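You operate a simulated robot arm through the tools that you are given. There is no shell and no other tool.

Carry out the task below with a simulated robot arm. There is one attempt and no reset: what you move stays moved.

JOB
Plug the basin, fill it to the TOP line and stand the wire basket in it to rinse.
Fine: tap off; shut the bath lid again.
Where things are to end (x, y in the base frame): wire basket within 60 mm of [660, 230].

The check looks at the end state, three seconds after you hand in, the way a careful person would. Anything else that was tipped, shoved, dropped, spilled or broken makes it a failure. Lids that push on must go on centred and level and be pressed home; caps that screw on are set level and turned clockwise until they are tight.

ROBOT AND FRAMES
A 7-joint arm with a two-finger parallel gripper on a trunk, on a base that drives. Base frame: it is fixed to the floor where the robot stands at the start and does not move with it; the origin is under the middle of the robot, x ahead of it, y to its left, z up; the surface under the hand at the start is at about z = 750. Readings come in mm, rad, newtons and seconds.
With the tool pointing down near the work surface it reaches from about 400 to 900 mm from the robot's upright axis, wherever it stands. Its first joint turns from -0.297 to 2.199 rad. Places, roughly: basin outlet [600, 0, 700]; basin tap lever [900, 200, 1100]; bath lid [800, -300, 1100]; blue applicator (12x3x3 cm) [700, -300, 1000]; bottom of the wash basin [700, 100, 800]; wash basin [700, 100, 800]. Payload 1.57 kg.
Tool frame: the origin (TCP) lies between the finger pads and is the grasp point; the fingertips stand 30 mm ahead of it; z points along the fingers, y is the line along which they close. The gripper opens to 80 mm. The fingers are 17 mm wide and 12 mm thick; the gripper's body (40 by 82 mm) begins 80 mm behind the TCP.
Orientation is that of the tool frame in the base frame, as a unit quaternion [w, x, y, z]. With the fingers straight down and closing along the base's y, the tool's x points along the base's -x, its y along +y and its z along -z.

CONTROLS
- The arm moves only by the tool jog_arm. Its argument "motion" is a list of rows, each an object (a shift or turn left out is 0, a gripper value left out holds the last) with "xyz": the shift along the tool's x, y, z in m, a list of three; "rotation": the turn, a rotation vector about the tool's x, y, z in rad, a list of three; "gripper": the finger opening in m, from 0 to 0.08. In form: [{"xyz": [tx, ty, tz], "rotation": [wx, wy, wz], "gripper": gripper}, ...]. A call has 1 to 20 rows; each row is the pose to reach, as a shift and turn from the pose commanded when the call began, along the tool's axes at that moment. A row lasts 0.2 s, in which the tool goes at most 50 mm and 0.15 rad; a call with a longer step from one row to the next is refused whole, and so is a gripper value outside its range. Where a pose cannot be reached the arm comes as near as it can. A force on the tool above 90 N (or 10 N above the force at the start of the call, whichever is more), or a blocked arm, ends the call early, and 0.2 s more pass. Each finger travels about 45 mm/s and halts on what it meets, pressing with about 22 N; the grip force reading is that of the motor and also rises with nothing between the fingers. The clock runs only during rows and for 0.2 s after the last one: add rows that repeat a pose to give the fingers time. It gives the time, the measured TCP pose, the force on the tool (base axes), the opening and the grip force at its end, in the units of the frame above (readings bear some noise), with the torque about the TCP (base axes, N m) and any sound that the robot's microphone picked up.
- Cameras (640 x 400 px; columns grow to the right, rows downward): "scene" is now at [27.2, -233.3, 1380]; the picture's right is [0.04, -1.00, 0.00], its down [-0.40, -0.02, -0.92] and it looks along [0.92, 0.03, -0.40] (base axes); focal length 293 px, centre (320, 200). "wrist" rides on the gripper at [72, -6, -122] in the tool frame; the picture's right is [0.09, 1.00, 0.00], its down [-0.84, 0.08, -0.54] and it looks along [-0.54, 0.05, 0.84] (tool axes); focal length 238 px, centre (320, 200). There is no depth. A picture from a camera that has moved, and an enlarged one, comes with that camera's place and axes in the base frame and with its lens. The place of the scene camera against the robot may be out by one fixed shift of up to 25 mm in any direction.
- grab_frame(camera): a new picture of that camera. No time passes.
- slide_trunk(by): slides the trunk up (or, below 0, down) by that many mm; the arm and the scene camera ride with it, the base frame stays. It gives what a move gives, with no picture.
- steer(legs): drives the robot by 1 to 6 legs, each [ahead, left, turn to the left] in mm, mm and rad, along the robot's own axes; the way and the turn of a leg run together, so that a leg with both is an arc; at most 1500 mm and 3.142 rad a leg. The arm and the cameras ride along, it lands a little off, and it stops where it bumps. It gives what a move gives.
- aim_head(pan, tilt): turns the head with the scene camera to pan (to the left, within 1.902 rad either way) and tilt (down, from -0.506 to 1.204), counted from straight ahead of the robot. It gives what a move gives.
- close_up(camera, box): a new picture of the part [left, top, right, bottom] of that camera's present view, enlarged. No time passes.
- finish_job(): hands the job in; it is judged then, once.

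Nothing tells you exact positions but the pictures and the camera data. Unless the task says otherwise, let go and move clear before handing in.

The tools are called after "Request:" as name(argument=value, ...) on one line, values as JSON. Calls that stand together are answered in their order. jog_arm: Moves the arm, as the interface text tells. Its arguments: {"type":"object","properties":{"motion":{"type":"array","items":{"type":"object","properties":{"xyz":{"type":"array","items":{"type":"number"}},"rotation":{"type":"array","items":{"type":"number"}},"gripper":{"type":"number"}}}}},"required":["motion"]} The other tools are called the same way: slide_trunk (by) slides the trunk up or down; steer (legs) drives the base; aim_head (pan, tilt) turns the head that bears the scene camera; grab_frame (camera) takes a picture; close_up (camera, box) takes an enlarged picture of a part of a camera's view; finish_job () hands the job in.

At the start:

```text
t: 0.0
tcp_pos: [709.2, -34.6, 1000.1]
ee_rot: [0.001, 0.001, 1.0, 0.0]
wrist_force: [-0.1, -0.3, 0.2]
ft_torque: [0.01, 0.0, 0.04]
grip_width: 79.9
grasp_force: 0.2
trunk travel left (down, up): [-725.0, 65.0]
robot x, y, heading: [1.9, -1.0, 0.002]
head pan, tilt: [0.037, 0.414]
```

scene: 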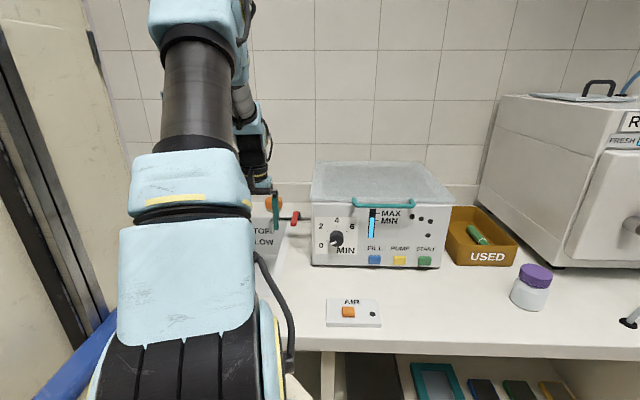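
wrist: 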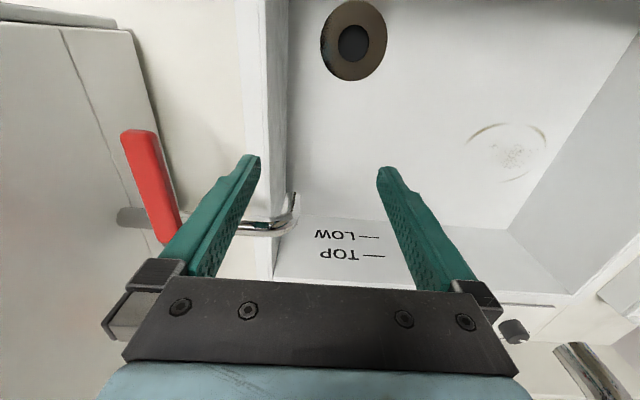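

The arm hangs over the basin, with its LOW/TOP lines on the far wall and the drain visible in the wrist view. I'll look around with the head first to find the plug, basket, lid and tap.

Request:
aim_head(pan=0.5, tilt=0.7)

Request:
grab_frame(camera="scene")

Request:
aim_head(pan=-0.5, tilt=0.6)

Request:
grab_frame(camera="scene")

Request:
aim_head(pan=0.0, tilt=0.9)

Request:
grab_frame(camera="scene")

```text
t: 0.9
tcp_pos: [709.0, -35.3, 1000.0]
ee_rot: [0.001, 0.0, 1.0, 0.0]
wrist_force: [-0.6, 0.0, -0.1]
ft_torque: [0.0, -0.02, 0.02]
grip_width: 80.1
grasp_force: 0.1
trunk travel left (down, up): [-725.0, 65.0]
robot x, y, heading: [0.9, 0.7, 0.001]
head pan, tilt: [0.499, 0.7]
```

```text
taken
camera scene: at [9.1, -195.8, 1354.3], right [0.48, -0.88, 0.0], down [-0.57, -0.31, -0.77], along [0.67, 0.37, -0.64], focal length 293 px, centre (320, 200)
```

scene: 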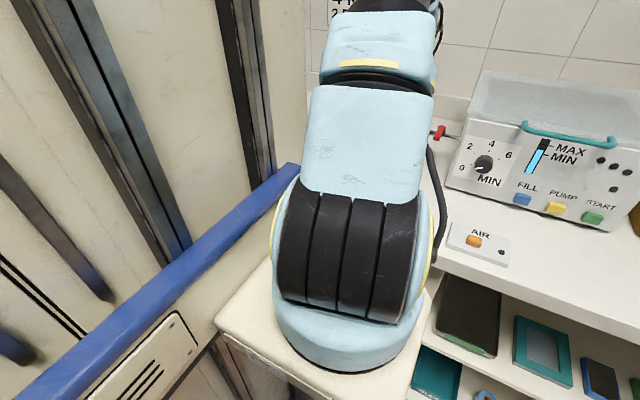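

```text
t: 2.2
tcp_pos: [709.3, -35.3, 1000.1]
ee_rot: [-0.001, 0.0, 1.0, 0.0]
wrist_force: [0.0, 0.0, -0.5]
ft_torque: [0.02, 0.02, 0.02]
grip_width: 79.9
grasp_force: 0.2
trunk travel left (down, up): [-725.0, 65.0]
robot x, y, heading: [-2.6, 0.8, 0.0]
head pan, tilt: [-0.499, 0.6]
```

```text
taken
camera scene: at [12.2, -278.8, 1363.0], right [-0.48, -0.88, 0.0], down [-0.5, 0.27, -0.82], along [0.72, -0.39, -0.57], focal length 293 px, centre (320, 200)
```

scene: 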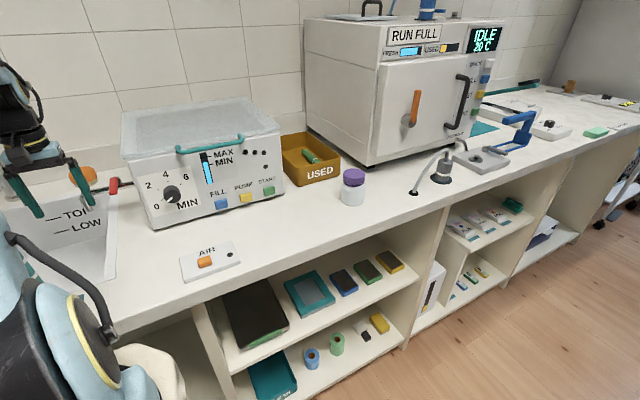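

```text
t: 3.1
tcp_pos: [708.0, -34.9, 999.7]
ee_rot: [0.0, -0.001, 1.0, 0.0]
wrist_force: [-0.5, 0.4, 0.3]
ft_torque: [0.0, 0.02, -0.01]
grip_width: 80.0
grasp_force: 0.1
trunk travel left (down, up): [-725.0, 65.0]
robot x, y, heading: [0.1, 1.6, 0.001]
head pan, tilt: [0.0, 0.901]
```

```text
taken
camera scene: at [10.2, -236.7, 1338.3], right [0.0, -1.0, 0.0], down [-0.78, 0.0, -0.62], along [0.62, 0.0, -0.78], focal length 293 px, centre (320, 200)
```

scene: 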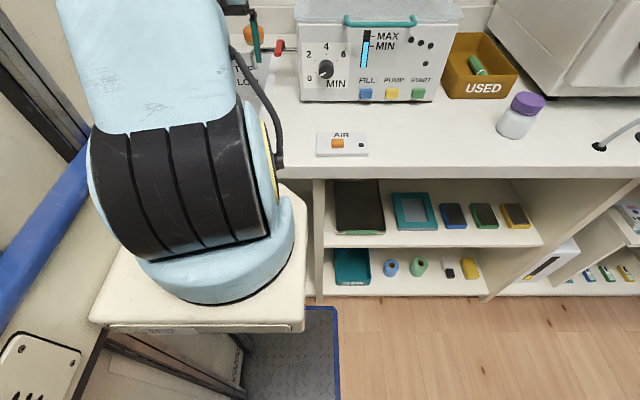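

The bath with a teal lid handle stands to the right, the basin is under the arm, and the basket is probably in the bath. I'll zoom in on details to find the plug.

Request:
close_up(camera="scene", box=[200, 0, 360, 100])

Request:
close_up(camera="scene", box=[300, 160, 560, 320])

Request:
close_up(camera="wrist", box=[0, 0, 640, 400])

Request:
aim_head(pan=0.1, tilt=0.3)

Request:
grab_frame(camera="scene")

Request:
close_up(camera="scene", box=[240, 160, 480, 310])

```text
4.00 times, centred on (280, 50) of scene
camera zoom: at [10.2, -236.7, 1338.3], right [0.0, -1.0, 0.0], down [-0.78, 0.0, -0.62], along [0.62, 0.0, -0.78], focal length 1172 px, centre (480, 800)
```

zoom: 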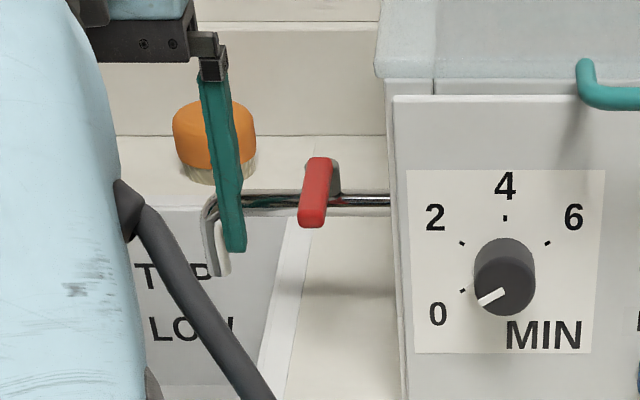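

```text
2.46 times, centred on (430, 240) of scene
camera zoom: at [10.2, -236.7, 1338.3], right [0.0, -1.0, 0.0], down [-0.78, 0.0, -0.62], along [0.62, 0.0, -0.78], focal length 721 px, centre (49, 102)
```

zoom: 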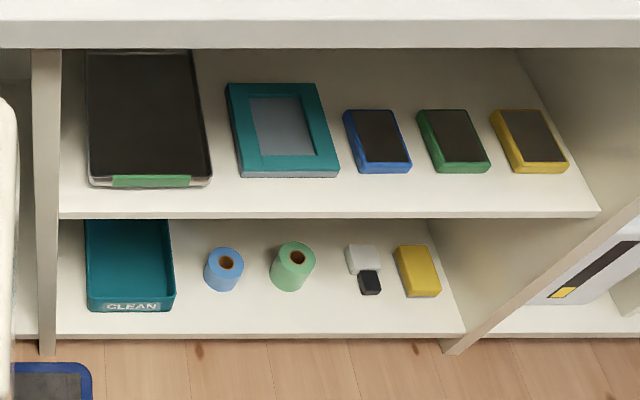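

```text
1.00 times, centred on (320, 200) of wrist (not enlarged: the box is as wide or as high as the picture)
camera zoom: at [637.9, -41.9, 1120.9], right [-0.09, 1.0, 0.0], down [0.84, 0.08, 0.54], along [0.54, 0.05, -0.84], focal length 238 px, centre (320, 200)
```

zoom: 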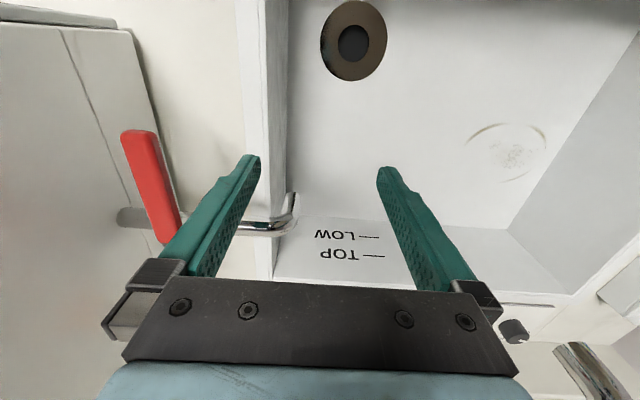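

```text
t: 4.1
tcp_pos: [708.3, -35.3, 1000.1]
ee_rot: [0.001, 0.0, 1.0, 0.0]
wrist_force: [-0.5, -0.5, -0.4]
ft_torque: [-0.02, 0.01, -0.01]
grip_width: 80.3
grasp_force: 0.1
trunk travel left (down, up): [-725.0, 65.0]
robot x, y, heading: [-2.2, -2.8, 0.003]
head pan, tilt: [0.099, 0.3]
```

```text
taken
camera scene: at [27.6, -227.4, 1390.4], right [0.1, -1.0, 0.0], down [-0.3, -0.03, -0.95], along [0.95, 0.09, -0.3], focal length 293 px, centre (320, 200)
```

scene: 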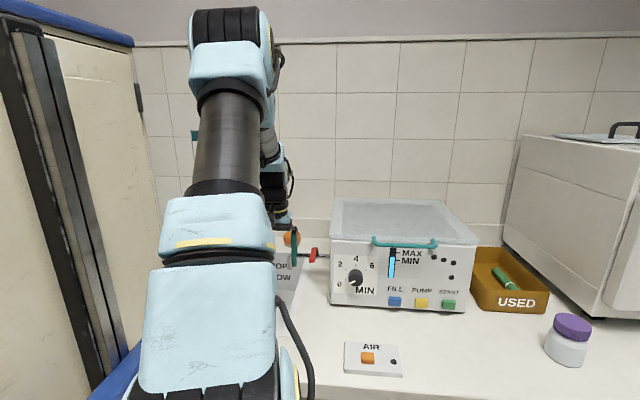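

```text
2.67 times, centred on (360, 235) of scene
camera zoom: at [27.6, -227.4, 1390.4], right [0.1, -1.0, 0.0], down [-0.3, -0.03, -0.95], along [0.95, 0.09, -0.3], focal length 781 px, centre (213, 107)
```

zoom: 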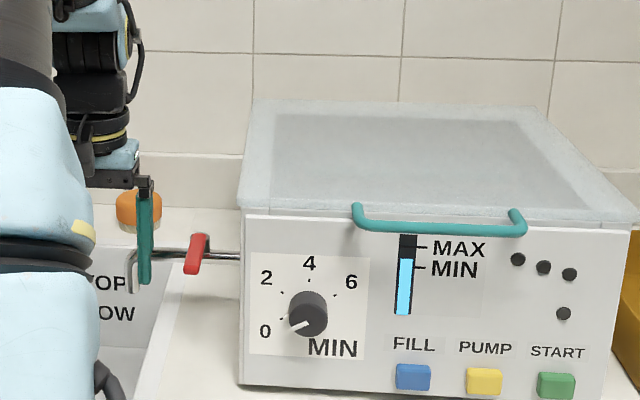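

The plug isn't obvious; there's a grey thing at the right edge of the wrist view. I'll raise the arm and shift it left so both cameras see the basin surroundings better.

Request:
jog_arm(motion=[{"xyz": [0.015, 0.027, -0.03]}, {"xyz": [0.03, 0.054, -0.06]}, {"xyz": [0.045, 0.081, -0.09]}, {"xyz": [0.06, 0.108, -0.12]}, {"xyz": [0.075, 0.135, -0.15]}, {"xyz": [0.09, 0.162, -0.18]}, {"xyz": [0.105, 0.189, -0.2]}, {"xyz": [0.105, 0.189, -0.2]}])

Request:
grab_frame(camera="wrist")

Request:
grab_frame(camera="scene")

```text
t: 5.9
tcp_pos: [600.2, 153.3, 1201.9]
ee_rot: [-0.001, 0.001, 1.0, 0.0]
wrist_force: [0.9, -0.4, -0.1]
ft_torque: [0.01, 0.02, 0.02]
grip_width: 79.9
grasp_force: 0.2
trunk travel left (down, up): [-725.0, 65.0]
robot x, y, heading: [1.5, -0.1, 0.0]
head pan, tilt: [0.099, 0.3]
```

```text
taken
camera wrist: at [529.9, 146.7, 1322.9], right [-0.09, 1.0, 0.0], down [0.84, 0.08, 0.54], along [0.54, 0.05, -0.84], focal length 238 px, centre (320, 200)
```

wrist: 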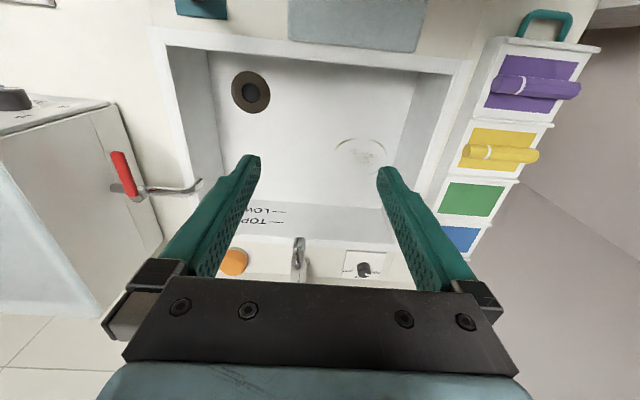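

```text
taken
camera scene: at [27.6, -227.4, 1390.5], right [0.1, -1.0, 0.0], down [-0.29, -0.03, -0.96], along [0.95, 0.09, -0.3], focal length 293 px, centre (320, 200)
```

scene: 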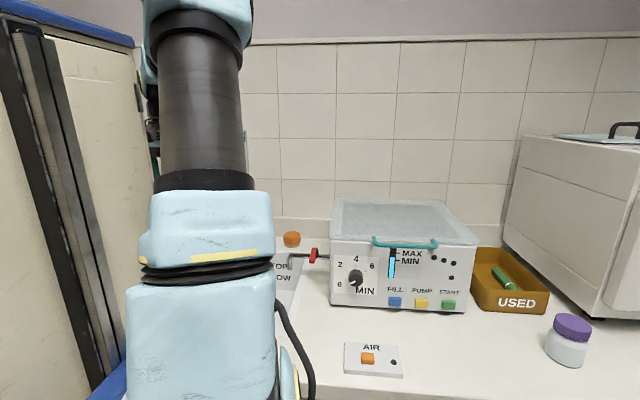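

I see two taps: a red lever on a pipe from the bath, and a chrome faucet behind the basin with a panel next to it. I'll zoom in on each.

Request:
close_up(camera="wrist", box=[200, 200, 420, 290])

Request:
close_up(camera="wrist", box=[400, 0, 640, 150])

Request:
close_up(camera="wrist", box=[140, 0, 440, 190])

Request:
close_up(camera="wrist", box=[0, 60, 220, 200])

```text
2.91 times, centred on (310, 245) of wrist
camera zoom: at [529.9, 146.7, 1322.9], right [-0.09, 1.0, 0.0], down [0.84, 0.08, 0.54], along [0.54, 0.05, -0.84], focal length 693 px, centre (349, 69)
```

zoom: 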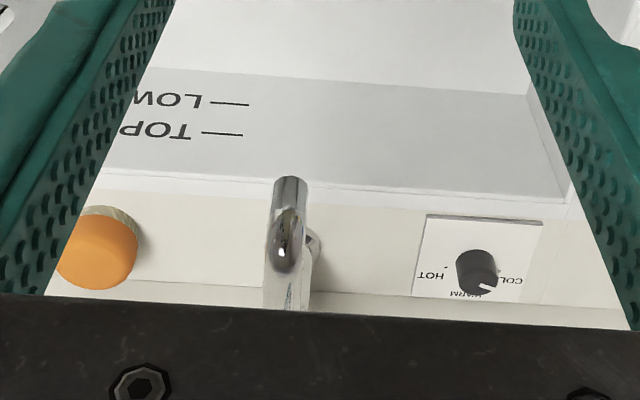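

```text
2.67 times, centred on (520, 75) of wrist
camera zoom: at [529.9, 146.7, 1322.9], right [-0.09, 1.0, 0.0], down [0.84, 0.08, 0.54], along [0.54, 0.05, -0.84], focal length 636 px, centre (-213, 533)
```

zoom: 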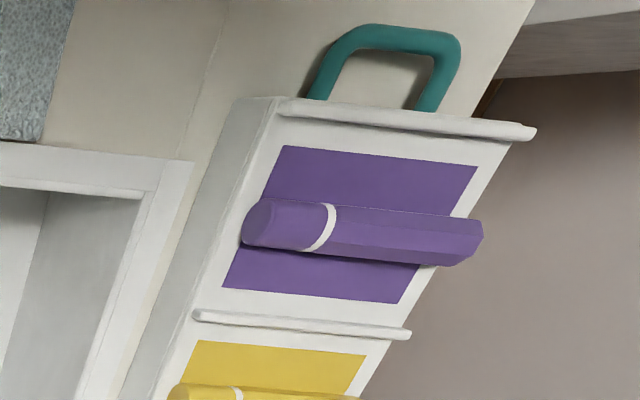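

```text
2.11 times, centred on (290, 95) of wrist
camera zoom: at [529.9, 146.7, 1322.9], right [-0.09, 1.0, 0.0], down [0.84, 0.08, 0.54], along [0.54, 0.05, -0.84], focal length 502 px, centre (383, 421)
```

zoom: 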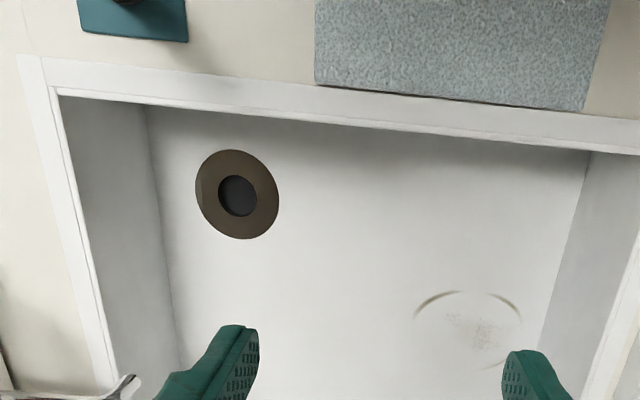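

```text
2.86 times, centred on (110, 130) of wrist
camera zoom: at [529.9, 146.7, 1322.9], right [-0.09, 1.0, 0.0], down [0.84, 0.08, 0.54], along [0.54, 0.05, -0.84], focal length 681 px, centre (920, 400)
```

zoom: 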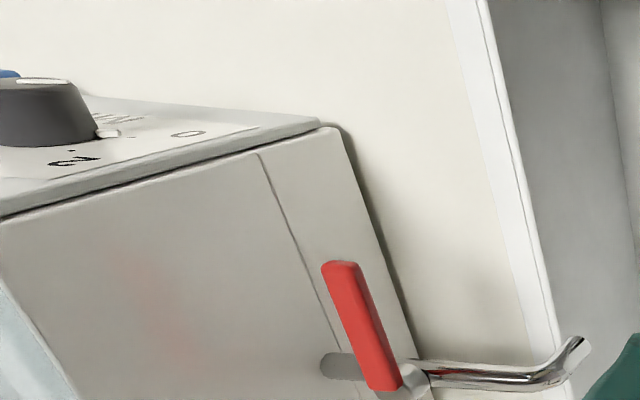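

There's a teal plate with a dark object on it in front of the basin, which may be the plug on its holder. I'll move the hand back towards the robot to see it.

Request:
jog_arm(motion=[{"xyz": [0.035, -0.015, 0]}, {"xyz": [0.07, -0.03, 0]}, {"xyz": [0.105, -0.045, 0]}, {"xyz": [0.14, -0.06, 0]}, {"xyz": [0.16, -0.06, 0]}, {"xyz": [0.16, -0.06, 0]}])

Request:
grab_frame(camera="wrist")

```text
t: 7.5
tcp_pos: [496.4, 88.3, 1215.5]
ee_rot: [0.018, 0.039, 0.999, 0.026]
wrist_force: [0.4, 0.0, -0.3]
ft_torque: [0.01, 0.02, 0.02]
grip_width: 80.0
grasp_force: 0.0
trunk travel left (down, up): [-725.0, 65.0]
robot x, y, heading: [-0.1, 0.0, 0.001]
head pan, tilt: [0.099, 0.3]
stopped in row 6: the arm was blocked; the commanded pose is now the measured one
```

```text
taken
camera wrist: at [421.6, 81.5, 1334.2], right [-0.01, 1.0, 0.05], down [0.82, -0.02, 0.57], along [0.57, 0.05, -0.82], focal length 238 px, centre (320, 200)
```

wrist: 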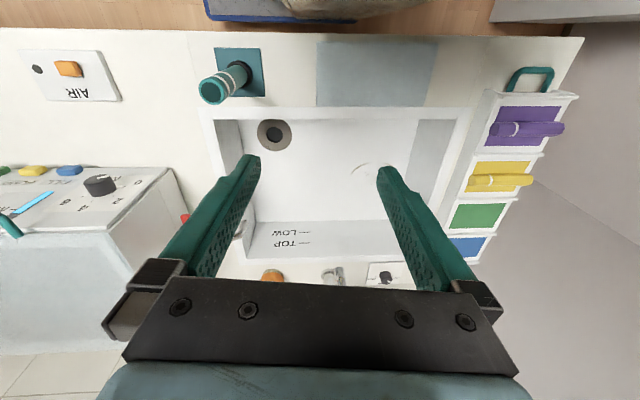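

Request:
close_up(camera="wrist", box=[180, 30, 310, 120])

Request:
close_up(camera="wrist", box=[440, 50, 620, 160])

Request:
close_up(camera="wrist", box=[0, 140, 220, 290])

Request:
close_up(camera="wrist", box=[250, 230, 420, 295])

```text
4.44 times, centred on (245, 75) of wrist
camera zoom: at [421.6, 81.5, 1334.2], right [-0.01, 1.0, 0.05], down [0.82, -0.02, 0.57], along [0.57, 0.05, -0.82], focal length 1059 px, centre (653, 756)
```

zoom: 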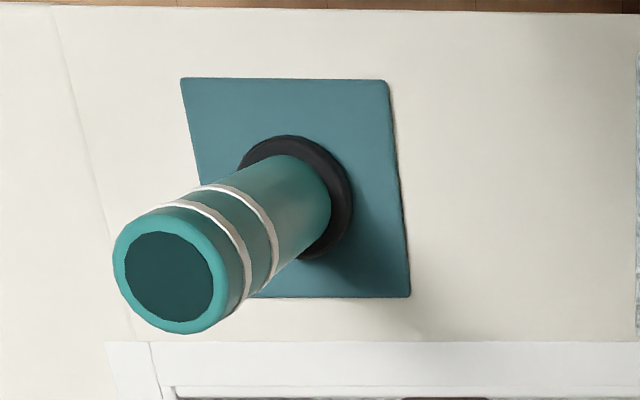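

```text
3.56 times, centred on (530, 105) of wrist
camera zoom: at [421.6, 81.5, 1334.2], right [-0.01, 1.0, 0.05], down [0.82, -0.02, 0.57], along [0.57, 0.05, -0.82], focal length 848 px, centre (-427, 538)
```

zoom: 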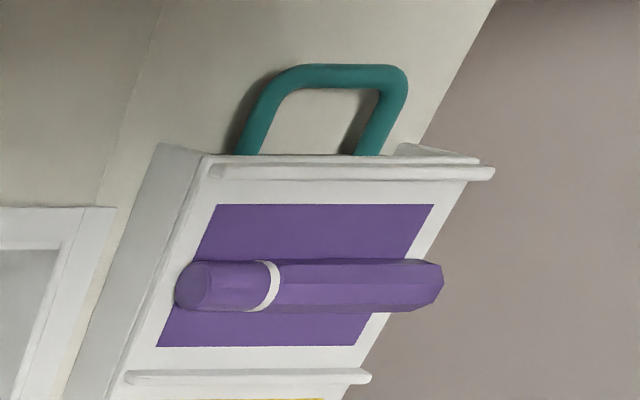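

```text
2.67 times, centred on (110, 215) of wrist
camera zoom: at [421.6, 81.5, 1334.2], right [-0.01, 1.0, 0.05], down [0.82, -0.02, 0.57], along [0.57, 0.05, -0.82], focal length 636 px, centre (880, 160)
```

zoom: 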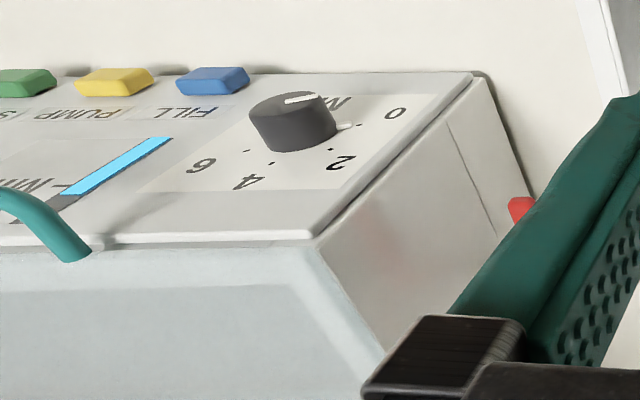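

```text
3.76 times, centred on (335, 262) of wrist
camera zoom: at [421.6, 81.5, 1334.2], right [-0.01, 1.0, 0.05], down [0.82, -0.02, 0.57], along [0.57, 0.05, -0.82], focal length 897 px, centre (264, -35)
```

zoom: 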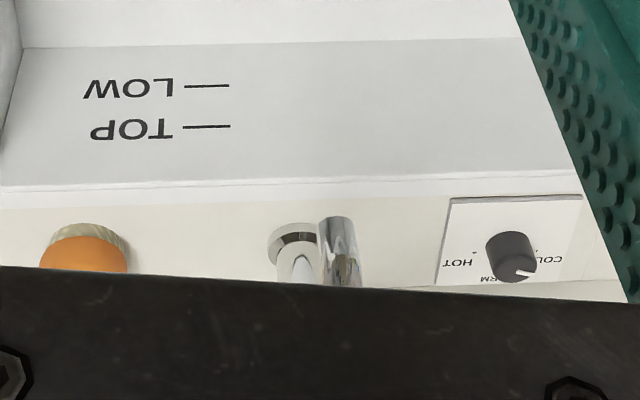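

The teal standpipe with the black rubber foot, on a plate at about [473, -22] on the bench (z≈900), must be the basin plug; the drain is near [629, 0, 750]. Next I'll look at the faucet from above.

Request:
jog_arm(motion=[{"xyz": [-0.04, 0.005, -0.005], "rotation": [0.013, 0.009, -0.02]}, {"xyz": [-0.08, 0.01, -0.01], "rotation": [0.026, 0.018, -0.039]}, {"xyz": [-0.12, 0.015, -0.015], "rotation": [0.039, 0.027, -0.058]}, {"xyz": [-0.16, 0.02, -0.02], "rotation": [0.052, 0.036, -0.078]}, {"xyz": [-0.2, 0.025, -0.025], "rotation": [0.052, 0.036, -0.078]}, {"xyz": [-0.24, 0.03, -0.03], "rotation": [0.052, 0.036, -0.078]}, {"xyz": [-0.28, 0.035, -0.035], "rotation": [0.052, 0.036, -0.078]}, {"xyz": [-0.3, 0.035, -0.035], "rotation": [0.052, 0.036, -0.078]}, {"xyz": [-0.3, 0.035, -0.035], "rotation": [0.052, 0.036, -0.078]}])

Request:
grab_frame(camera="wrist")

```text
t: 9.5
tcp_pos: [776.5, 113.1, 1262.8]
ee_rot: [-0.001, -0.013, 1.0, -0.006]
wrist_force: [-0.7, 0.0, -0.4]
ft_torque: [0.0, -0.02, 0.03]
grip_width: 79.9
grasp_force: 0.0
trunk travel left (down, up): [-725.0, 65.0]
robot x, y, heading: [-2.5, -2.0, -0.001]
head pan, tilt: [0.099, 0.3]
```

```text
taken
camera wrist: at [706.4, 106.1, 1384.8], right [-0.12, 0.99, -0.01], down [0.84, 0.11, 0.54], along [0.54, 0.05, -0.84], focal length 238 px, centre (320, 200)
```

wrist: 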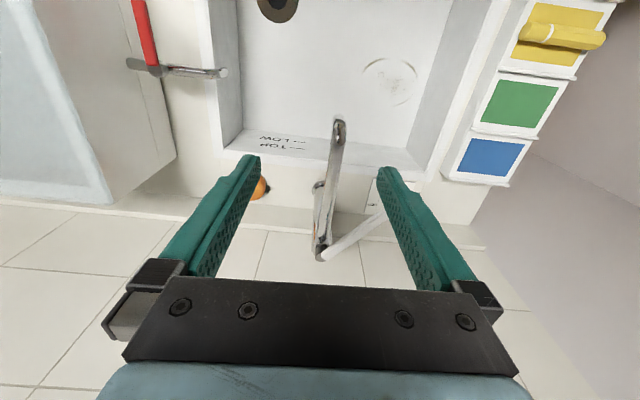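

Request:
close_up(camera="wrist", box=[240, 100, 420, 280])

Request:
close_up(camera="wrist", box=[0, 0, 240, 150])

```text
2.22 times, centred on (330, 190) of wrist
camera zoom: at [706.4, 106.1, 1384.8], right [-0.12, 0.99, -0.01], down [0.84, 0.11, 0.54], along [0.54, 0.05, -0.84], focal length 530 px, centre (298, 222)
```

zoom: 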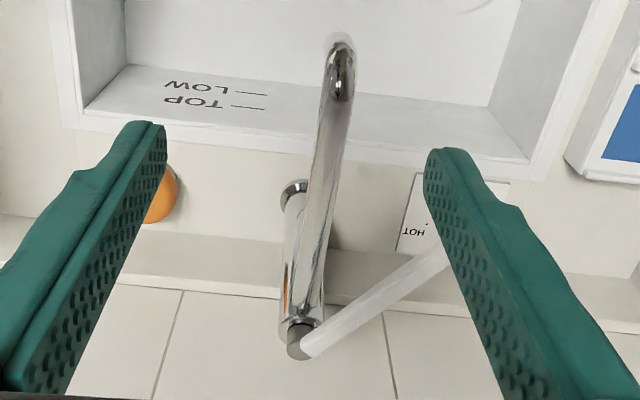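

```text
2.67 times, centred on (120, 75) of wrist
camera zoom: at [706.4, 106.1, 1384.8], right [-0.12, 0.99, -0.01], down [0.84, 0.11, 0.54], along [0.54, 0.05, -0.84], focal length 636 px, centre (853, 533)
```

zoom: 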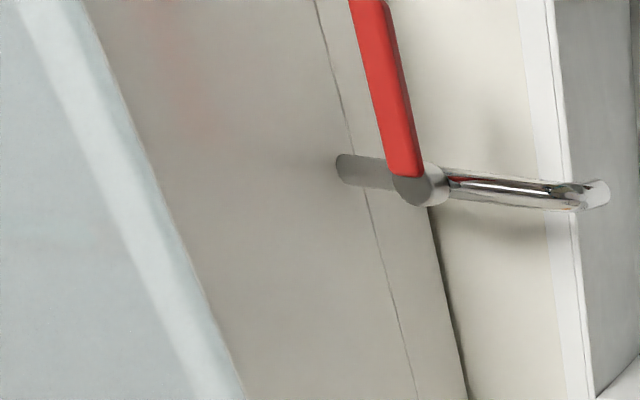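

The faucet has a tall column at about [979, 130], a spout tip near [786, 138, 1050], and a white lever pointing towards about [889, 215, 1119]. First I'll place the plug, so I'm moving the hand towards the standpipe.

Request:
jog_arm(motion=[{"xyz": [0.03, -0.022, 0.0], "rotation": [-0.012, -0.002, 0.026]}, {"xyz": [0.06, -0.045, 0.01], "rotation": [-0.012, -0.002, 0.026]}, {"xyz": [0.09, -0.067, 0.03], "rotation": [-0.012, -0.002, 0.026]}, {"xyz": [0.12, -0.09, 0.05], "rotation": [-0.012, -0.002, 0.026]}, {"xyz": [0.15, -0.115, 0.07], "rotation": [-0.012, -0.002, 0.026]}, {"xyz": [0.18, -0.135, 0.09], "rotation": [-0.012, -0.002, 0.026]}, {"xyz": [0.21, -0.135, 0.1], "rotation": [-0.012, -0.002, 0.026]}, {"xyz": [0.24, -0.135, 0.1], "rotation": [-0.012, -0.002, 0.026]}, {"xyz": [0.24, -0.135, 0.1], "rotation": [-0.012, -0.002, 0.026]}])

Request:
grab_frame(camera="wrist")

```text
t: 11.5
tcp_pos: [540.8, -28.1, 1166.2]
ee_rot: [0.0, 0.0, 1.0, -0.001]
wrist_force: [0.4, -0.4, -0.2]
ft_torque: [0.0, -0.01, 0.03]
grip_width: 80.2
grasp_force: 0.1
trunk travel left (down, up): [-725.0, 65.0]
robot x, y, heading: [-4.6, -0.7, 0.003]
head pan, tilt: [0.099, 0.3]
```

```text
taken
camera wrist: at [469.3, -35.2, 1286.4], right [-0.09, 1.0, 0.0], down [0.84, 0.08, 0.54], along [0.54, 0.05, -0.84], focal length 238 px, centre (320, 200)
```

wrist: 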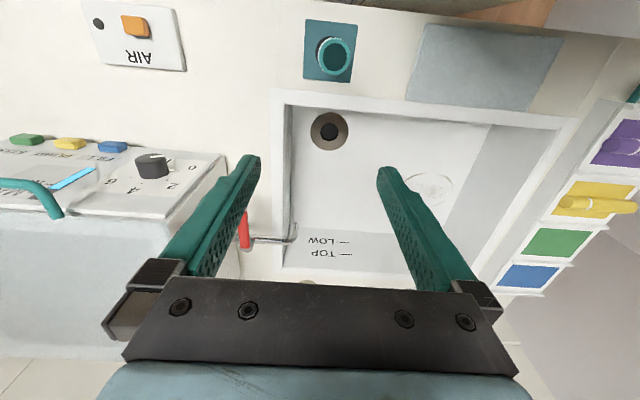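

The plug top is confirmed at about [474, -22, 1047] and the drain at about [627, 0, 750]. I'll descend beside it and then slide over it with open fingers.

Request:
jog_arm(motion=[{"xyz": [0, 0.006, 0.04]}, {"xyz": [0, 0.006, 0.08]}, {"xyz": [0, 0.006, 0.12]}, {"xyz": [0, 0.006, 0.148]}, {"xyz": [0.03, 0.006, 0.148]}, {"xyz": [0.055, 0.006, 0.148]}, {"xyz": [0.067, 0.006, 0.148]}, {"xyz": [0.067, 0.006, 0.148]}])

Request:
grab_frame(camera="wrist")

```text
t: 13.3
tcp_pos: [472.7, -22.3, 1016.4]
ee_rot: [0.0, 0.0, 1.0, 0.0]
wrist_force: [-0.1, -0.2, 0.1]
ft_torque: [0.02, 0.01, -0.05]
grip_width: 79.9
grasp_force: 0.0
trunk travel left (down, up): [-725.0, 65.0]
robot x, y, heading: [-1.0, -2.4, -0.0]
head pan, tilt: [0.099, 0.3]
```

```text
taken
camera wrist: at [401.7, -28.7, 1138.0], right [-0.09, 1.0, 0.0], down [0.84, 0.08, 0.54], along [0.54, 0.05, -0.84], focal length 238 px, centre (320, 200)
```

wrist: 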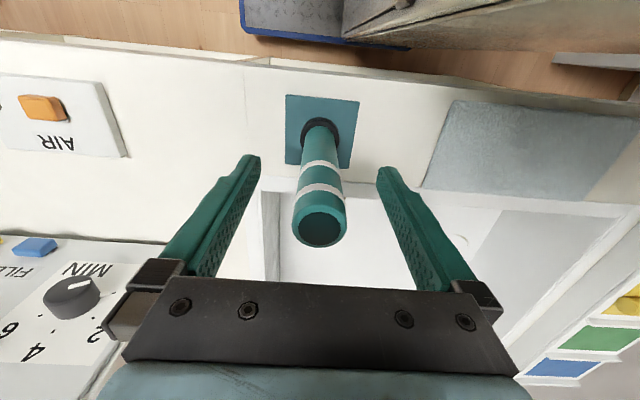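

The standpipe sits between the fingers, so I'll close on it.

Request:
jog_arm(motion=[{"gripper": 0.01}, {"gripper": 0.01}, {"gripper": 0.01}, {"gripper": 0.01}, {"gripper": 0.01}, {"gripper": 0.01}])

Request:
grab_frame(camera="wrist")

```text
t: 14.7
tcp_pos: [473.1, -23.0, 1016.3]
ee_rot: [0.0, 0.001, 1.0, 0.0]
wrist_force: [0.6, -1.1, -0.2]
ft_torque: [-0.16, -0.02, 0.0]
grip_width: 27.3
grasp_force: 22.7
trunk travel left (down, up): [-725.0, 65.0]
robot x, y, heading: [-1.6, 0.7, -0.001]
head pan, tilt: [0.099, 0.3]
```

```text
taken
camera wrist: at [401.8, -28.8, 1138.1], right [-0.09, 1.0, 0.0], down [0.84, 0.08, 0.54], along [0.54, 0.05, -0.84], focal length 238 px, centre (320, 200)
```

wrist: 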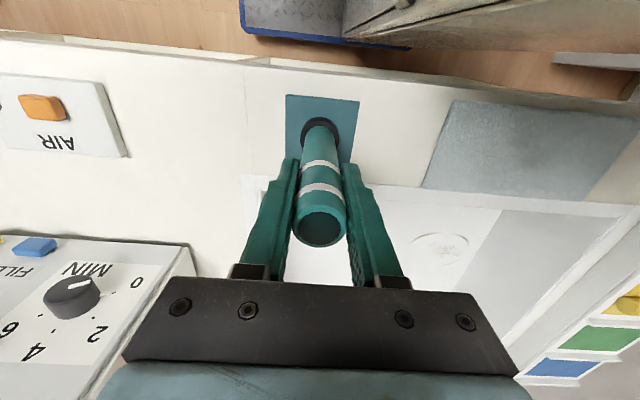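

Gripped at 27 mm. Now I'll lift it and carry it over the drain.

Request:
jog_arm(motion=[{"xyz": [0, 0, -0.02]}, {"xyz": [0, 0, -0.05]}, {"xyz": [0, 0, -0.06]}, {"xyz": [-0.03, 0.005, -0.06]}, {"xyz": [-0.07, 0.011, -0.06]}, {"xyz": [-0.11, 0.017, -0.06]}, {"xyz": [-0.14, 0.022, -0.06]}, {"xyz": [-0.154, 0.022, -0.06]}, {"xyz": [-0.154, 0.022, -0.06]}])

Request:
grab_frame(camera="wrist")

```text
t: 16.7
tcp_pos: [624.9, -2.1, 1076.6]
ee_rot: [0.0, -0.001, 1.0, 0.0]
wrist_force: [-0.2, 0.1, 0.1]
ft_torque: [0.0, -0.02, 0.01]
grip_width: 26.8
grasp_force: 22.5
trunk travel left (down, up): [-725.0, 65.0]
robot x, y, heading: [1.2, 2.0, 0.006]
head pan, tilt: [0.099, 0.3]
```

```text
taken
camera wrist: at [555.3, -8.7, 1198.2], right [-0.09, 1.0, 0.0], down [0.84, 0.08, 0.54], along [0.54, 0.05, -0.84], focal length 238 px, centre (320, 200)
```

wrist: 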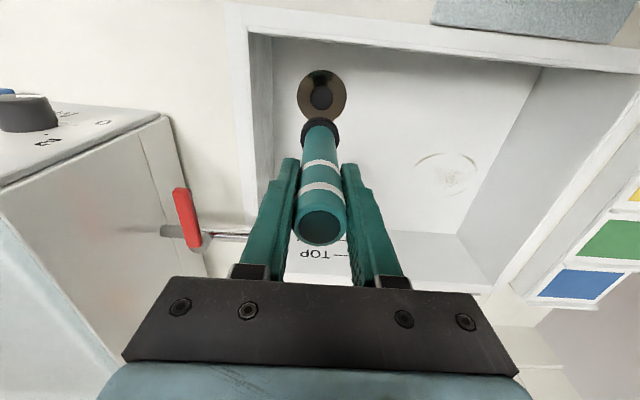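

Request:
close_up(camera="wrist", box=[270, 50, 380, 150])

```text
4.00 times, centred on (325, 100) of wrist
camera zoom: at [555.3, -8.7, 1198.2], right [-0.09, 1.0, 0.0], down [0.84, 0.08, 0.54], along [0.54, 0.05, -0.84], focal length 953 px, centre (300, 600)
```

zoom: 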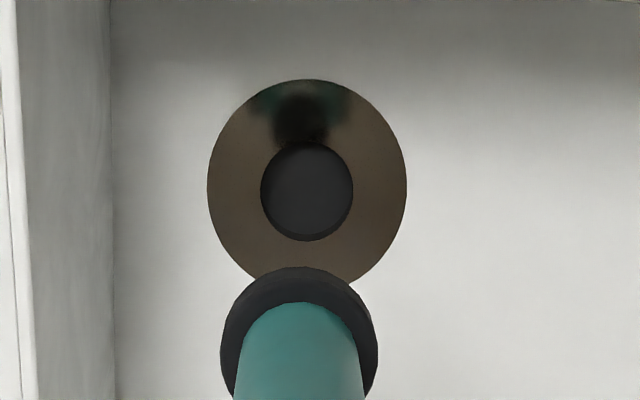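

The drain centre is a few mm forward and left of the current tool position. I'll shift (+4, +3) mm and lower to just above the drain.

Request:
jog_arm(motion=[{"xyz": [-0.004, 0.003, 0.03]}, {"xyz": [-0.004, 0.003, 0.07]}, {"xyz": [-0.004, 0.003, 0.11]}, {"xyz": [-0.004, 0.003, 0.15]}, {"xyz": [-0.004, 0.003, 0.17]}, {"xyz": [-0.004, 0.003, 0.17]}])

Request:
grab_frame(camera="wrist")

Request:
close_up(camera="wrist", box=[270, 70, 380, 170])

```text
t: 18.1
tcp_pos: [630.4, 3.1, 906.6]
ee_rot: [0.001, -0.001, 1.0, 0.0]
wrist_force: [-0.2, 0.0, -0.6]
ft_torque: [0.01, 0.06, 0.0]
grip_width: 26.8
grasp_force: 22.3
trunk travel left (down, up): [-725.0, 65.0]
robot x, y, heading: [3.1, -1.3, 0.001]
head pan, tilt: [0.099, 0.3]
```

```text
taken
camera wrist: at [559.6, -4.5, 1027.8], right [-0.09, 1.0, 0.0], down [0.84, 0.08, 0.54], along [0.54, 0.05, -0.84], focal length 238 px, centre (320, 200)
```

wrist: 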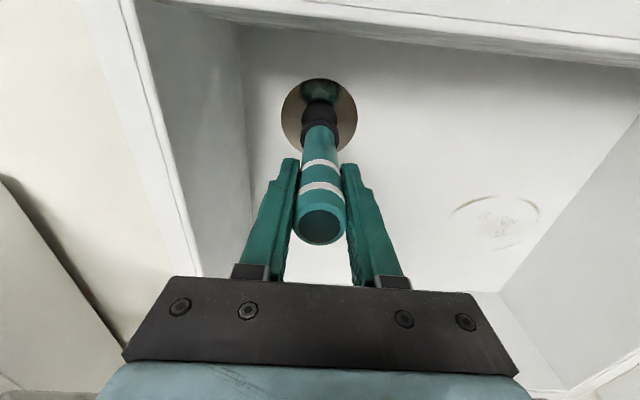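

```text
4.00 times, centred on (325, 120) of wrist
camera zoom: at [559.6, -4.5, 1027.8], right [-0.09, 1.0, 0.0], down [0.84, 0.08, 0.54], along [0.54, 0.05, -0.84], focal length 953 px, centre (300, 520)
```

zoom: 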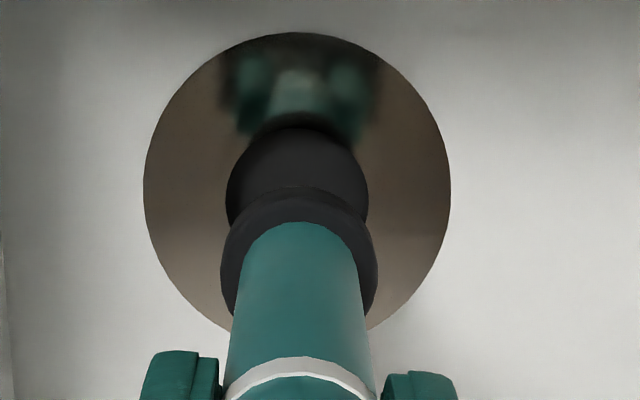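

Request:
close_up(camera="wrist", box=[300, 90, 350, 150])

```text
6.67 times, centred on (325, 120) of wrist
camera zoom: at [559.6, -4.5, 1027.8], right [-0.09, 1.0, 0.0], down [0.84, 0.08, 0.54], along [0.54, 0.05, -0.84], focal length 1589 px, centre (287, 733)
```

zoom: 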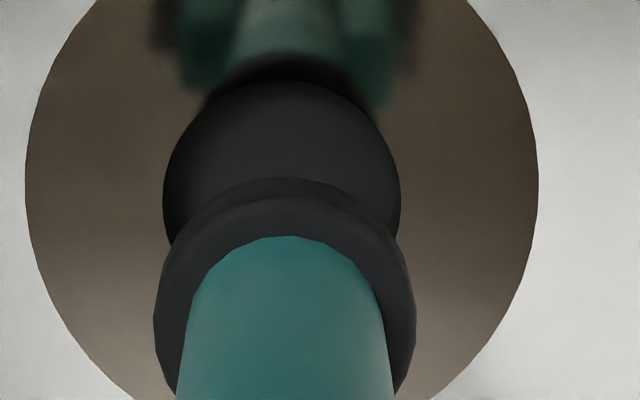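

Aligned to within about 1 mm. Now lowering gently with tiny corrections.

Request:
jog_arm(motion=[{"xyz": [0.0006, -0.0005, 0.008]}, {"xyz": [0.0006, -0.0005, 0.016]}, {"xyz": [0.0006, -0.0005, 0.024]}, {"xyz": [0.0006, -0.0005, 0.03]}, {"xyz": [0.0006, -0.0005, 0.034]}, {"xyz": [0.0006, -0.0005, 0.034]}])

Request:
close_up(camera="wrist", box=[270, 70, 380, 170])

```text
t: 19.5
tcp_pos: [630.1, 2.6, 872.5]
ee_rot: [0.0, 0.0, 1.0, 0.001]
wrist_force: [0.4, 0.3, -1.0]
ft_torque: [0.05, 0.02, 0.0]
grip_width: 26.8
grasp_force: 22.1
trunk travel left (down, up): [-725.0, 65.0]
robot x, y, heading: [1.6, 1.2, -0.001]
head pan, tilt: [0.099, 0.3]
```

```text
4.00 times, centred on (325, 120) of wrist
camera zoom: at [559.5, -4.5, 993.6], right [-0.09, 1.0, 0.0], down [0.84, 0.08, 0.54], along [0.54, 0.05, -0.84], focal length 953 px, centre (300, 520)
```

zoom: 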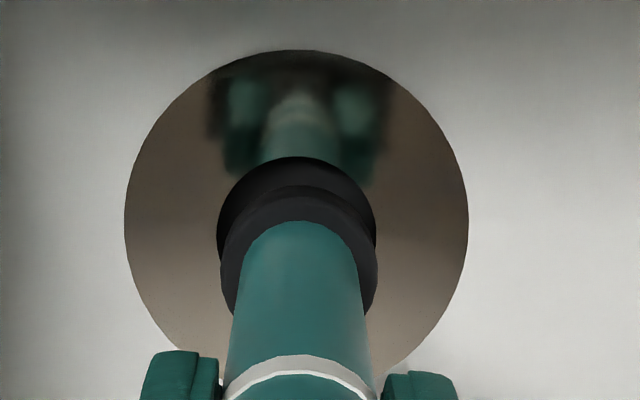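

Request:
jog_arm(motion=[{"xyz": [0, -0.0006, 0.002]}, {"xyz": [0, -0.0006, 0.005]}, {"xyz": [0, -0.0006, 0.008]}, {"xyz": [0, -0.0006, 0.011]}, {"xyz": [0, -0.0006, 0.014]}, {"xyz": [0, -0.0006, 0.014]}])

Request:
close_up(camera="wrist", box=[270, 70, 380, 170])

```text
t: 20.9
tcp_pos: [628.5, 3.2, 859.7]
ee_rot: [0.0, -0.001, 1.0, 0.0]
wrist_force: [-0.2, 0.2, -1.1]
ft_torque: [0.0, -0.01, 0.02]
grip_width: 27.0
grasp_force: 22.6
trunk travel left (down, up): [-725.0, 65.0]
robot x, y, heading: [1.1, 0.7, 0.002]
head pan, tilt: [0.099, 0.3]
```

```text
4.00 times, centred on (325, 120) of wrist
camera zoom: at [558.3, -5.0, 979.8], right [-0.09, 1.0, 0.0], down [0.84, 0.08, 0.54], along [0.54, 0.05, -0.84], focal length 953 px, centre (300, 520)
```

zoom: 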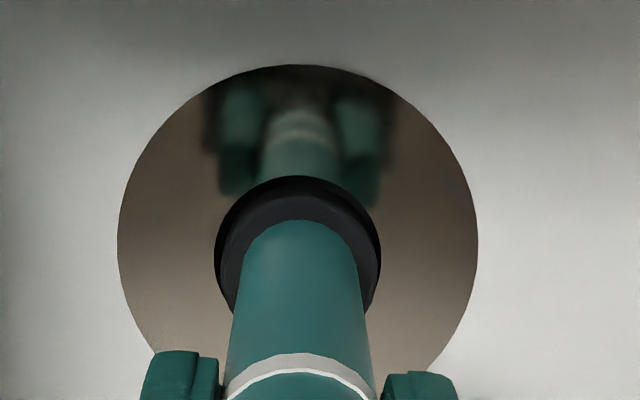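

The foot is going into the hole. I'll continue down until it seats.

Request:
jog_arm(motion=[{"xyz": [0, 0, 0.003]}, {"xyz": [0, 0, 0.006]}, {"xyz": [0, 0, 0.009]}, {"xyz": [0, 0, 0.012]}, {"xyz": [0, 0, 0.012]}])

Request:
close_up(camera="wrist", box=[270, 70, 380, 170])

```text
t: 22.1
tcp_pos: [630.7, 1.5, 848.7]
ee_rot: [0.003, 0.0, 1.0, 0.001]
wrist_force: [0.0, 3.2, 27.1]
ft_torque: [0.49, -0.31, 0.01]
grip_width: 27.3
grasp_force: 21.9
trunk travel left (down, up): [-725.0, 65.0]
robot x, y, heading: [2.6, -0.3, -0.0]
head pan, tilt: [0.099, 0.3]
```

```text
4.00 times, centred on (325, 120) of wrist
camera zoom: at [559.4, -5.2, 969.6], right [-0.09, 1.0, 0.0], down [0.83, 0.08, 0.55], along [0.54, 0.05, -0.84], focal length 953 px, centre (300, 520)
```

zoom: 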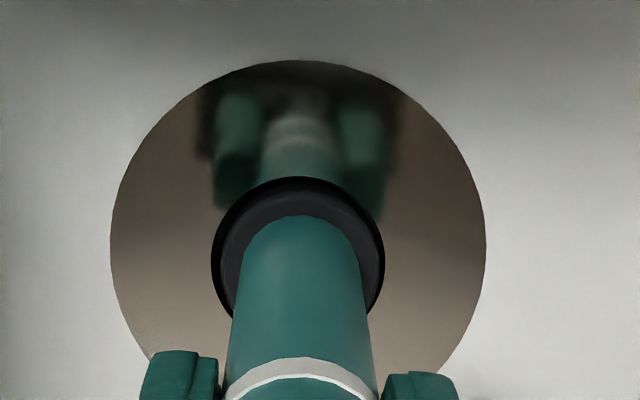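

Contact at about 27 N, with the foot sunk into the recess. I'll press a little more to make sure it's home.

Request:
jog_arm(motion=[{"xyz": [0, 0, 0.002]}, {"xyz": [0, 0, 0.004]}, {"xyz": [0, 0, 0.006]}, {"xyz": [0, 0, 0.006]}])

Request:
close_up(camera="wrist", box=[270, 70, 380, 170])

Request:
grab_frame(camera="wrist")

```text
t: 23.1
tcp_pos: [629.5, 1.1, 842.9]
ee_rot: [0.001, -0.001, 1.0, 0.0]
wrist_force: [-2.6, 8.2, 30.9]
ft_torque: [0.7, 0.12, 0.0]
grip_width: 27.4
grasp_force: 22.2
trunk travel left (down, up): [-725.0, 65.0]
robot x, y, heading: [-0.8, -0.2, 0.002]
head pan, tilt: [0.099, 0.3]
```

```text
4.00 times, centred on (325, 120) of wrist
camera zoom: at [559.3, -5.7, 963.0], right [-0.09, 1.0, 0.0], down [0.84, 0.08, 0.54], along [0.54, 0.05, -0.84], focal length 953 px, centre (300, 520)
```

zoom: 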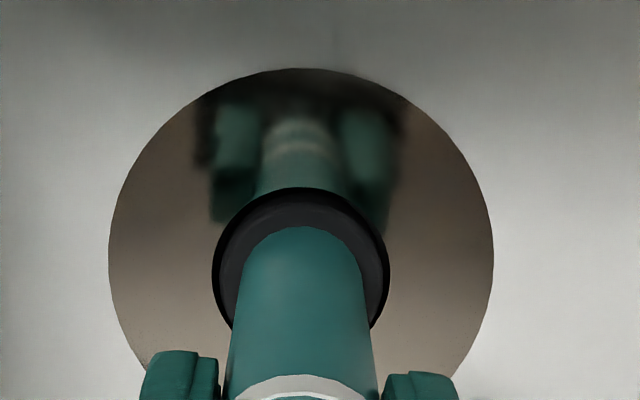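

```text
taken
camera wrist: at [559.3, -5.7, 963.0], right [-0.09, 1.0, 0.0], down [0.84, 0.08, 0.54], along [0.54, 0.05, -0.84], focal length 238 px, centre (320, 200)
```

wrist: 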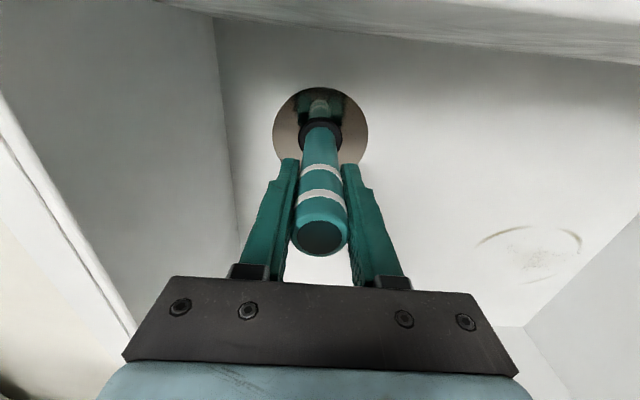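

It bottomed out and then slipped in the grip, so it's seated. I'll release and inspect.

Request:
jog_arm(motion=[{"gripper": 0.06}, {"gripper": 0.06}, {"gripper": 0.06}, {"gripper": 0.06}])

Request:
close_up(camera="wrist", box=[270, 70, 380, 170])

Request:
jog_arm(motion=[{"xyz": [0, 0, -0.04]}, {"xyz": [0, 0, -0.09]}, {"xyz": [0, 0, -0.14]}, {"xyz": [0, 0, -0.19]}, {"xyz": [0.02, 0, -0.22]}, {"xyz": [0.02, 0, -0.22]}])

Request:
grab_frame(camera="wrist")

Request:
close_up(camera="wrist", box=[270, 50, 390, 150])

```text
t: 24.1
tcp_pos: [631.3, 1.1, 841.4]
ee_rot: [-0.001, 0.0, 1.0, 0.0]
wrist_force: [-0.3, 0.2, 0.9]
ft_torque: [0.02, 0.03, -0.02]
grip_width: 59.9
grasp_force: 0.1
trunk travel left (down, up): [-725.0, 65.0]
robot x, y, heading: [-3.3, 0.0, 0.0]
head pan, tilt: [0.099, 0.3]
```

```text
4.00 times, centred on (325, 120) of wrist
camera zoom: at [559.9, -6.2, 962.0], right [-0.09, 1.0, 0.0], down [0.84, 0.08, 0.54], along [0.54, 0.05, -0.84], focal length 953 px, centre (300, 520)
```

zoom: 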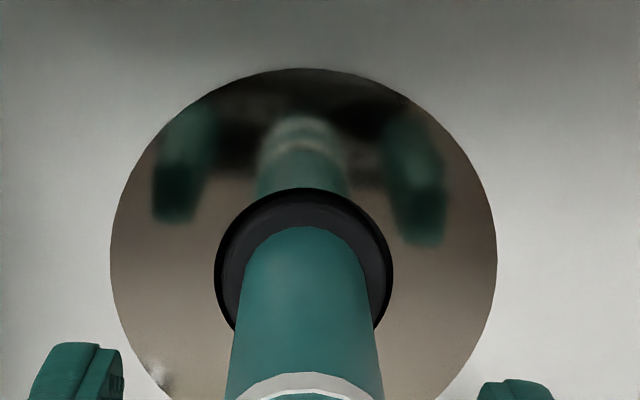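

```text
t: 25.5
tcp_pos: [608.9, 2.7, 1060.6]
ee_rot: [-0.001, 0.001, 1.0, -0.001]
wrist_force: [1.1, 0.2, 0.9]
ft_torque: [0.0, -0.01, -0.01]
grip_width: 60.0
grasp_force: 0.1
trunk travel left (down, up): [-725.0, 65.0]
robot x, y, heading: [0.7, -1.1, 0.002]
head pan, tilt: [0.099, 0.3]
```

```text
taken
camera wrist: at [537.3, -5.0, 1180.6], right [-0.09, 1.0, 0.0], down [0.84, 0.08, 0.54], along [0.54, 0.05, -0.84], focal length 238 px, centre (320, 200)
```

wrist: 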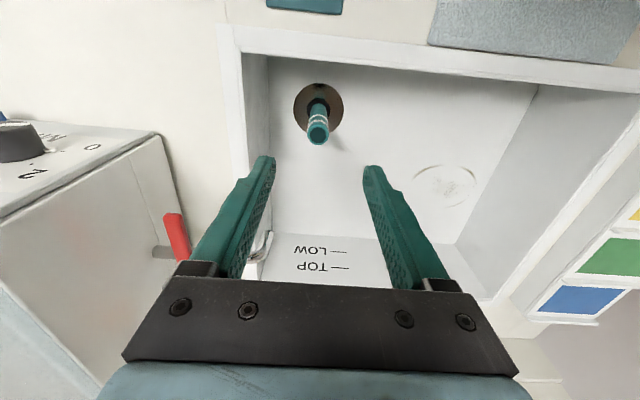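

```text
4.00 times, centred on (330, 100) of wrist
camera zoom: at [537.3, -5.0, 1180.6], right [-0.09, 1.0, 0.0], down [0.84, 0.08, 0.54], along [0.54, 0.05, -0.84], focal length 953 px, centre (280, 600)
```

zoom: 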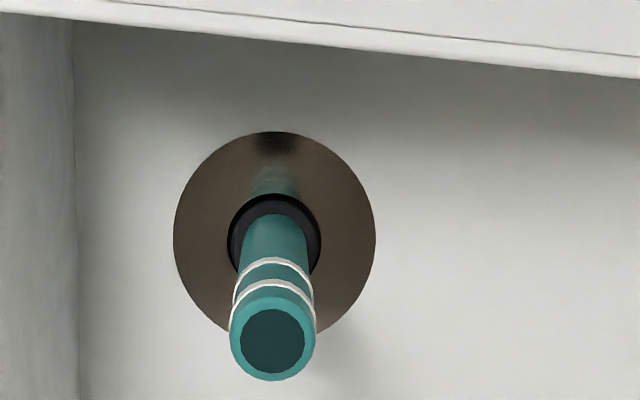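

The plug stands upright in the drain. Now I'll look closely at the tap lever from above and to its left.

Request:
jog_arm(motion=[{"xyz": [0.0, 0.0, -0.05]}, {"xyz": [-0.01, 0.03, -0.09]}, {"xyz": [-0.02, 0.06, -0.12]}, {"xyz": [-0.03, 0.09, -0.15]}, {"xyz": [-0.04, 0.12, -0.18]}, {"xyz": [-0.05, 0.15, -0.21]}, {"xyz": [-0.06, 0.18, -0.21]}, {"xyz": [-0.08, 0.21, -0.21]}, {"xyz": [-0.1, 0.23, -0.21]}, {"xyz": [-0.12, 0.23, -0.21]}, {"xyz": [-0.12, 0.23, -0.21]}])

Request:
grab_frame(camera="wrist")

Request:
close_up(camera="wrist", box=[180, 120, 400, 280])

```text
refused: row 2 steps farther than a row can; nothing moved
```

```text
taken
camera wrist: at [537.3, -5.0, 1180.6], right [-0.09, 1.0, 0.0], down [0.84, 0.08, 0.54], along [0.54, 0.05, -0.84], focal length 238 px, centre (320, 200)
```

wrist: 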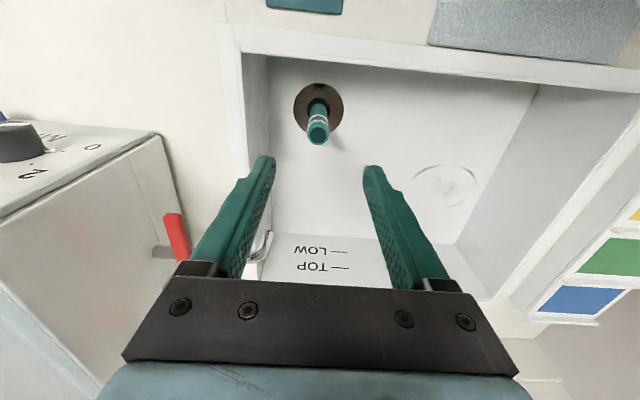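

```text
2.50 times, centred on (290, 200) of wrist
camera zoom: at [537.3, -5.0, 1180.6], right [-0.09, 1.0, 0.0], down [0.84, 0.08, 0.54], along [0.54, 0.05, -0.84], focal length 596 px, centre (395, 200)
```

zoom: 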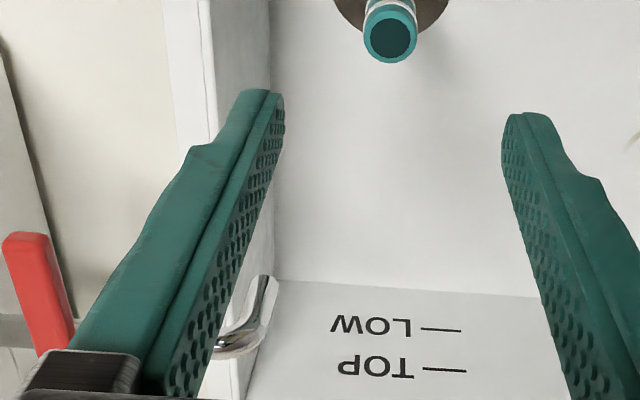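

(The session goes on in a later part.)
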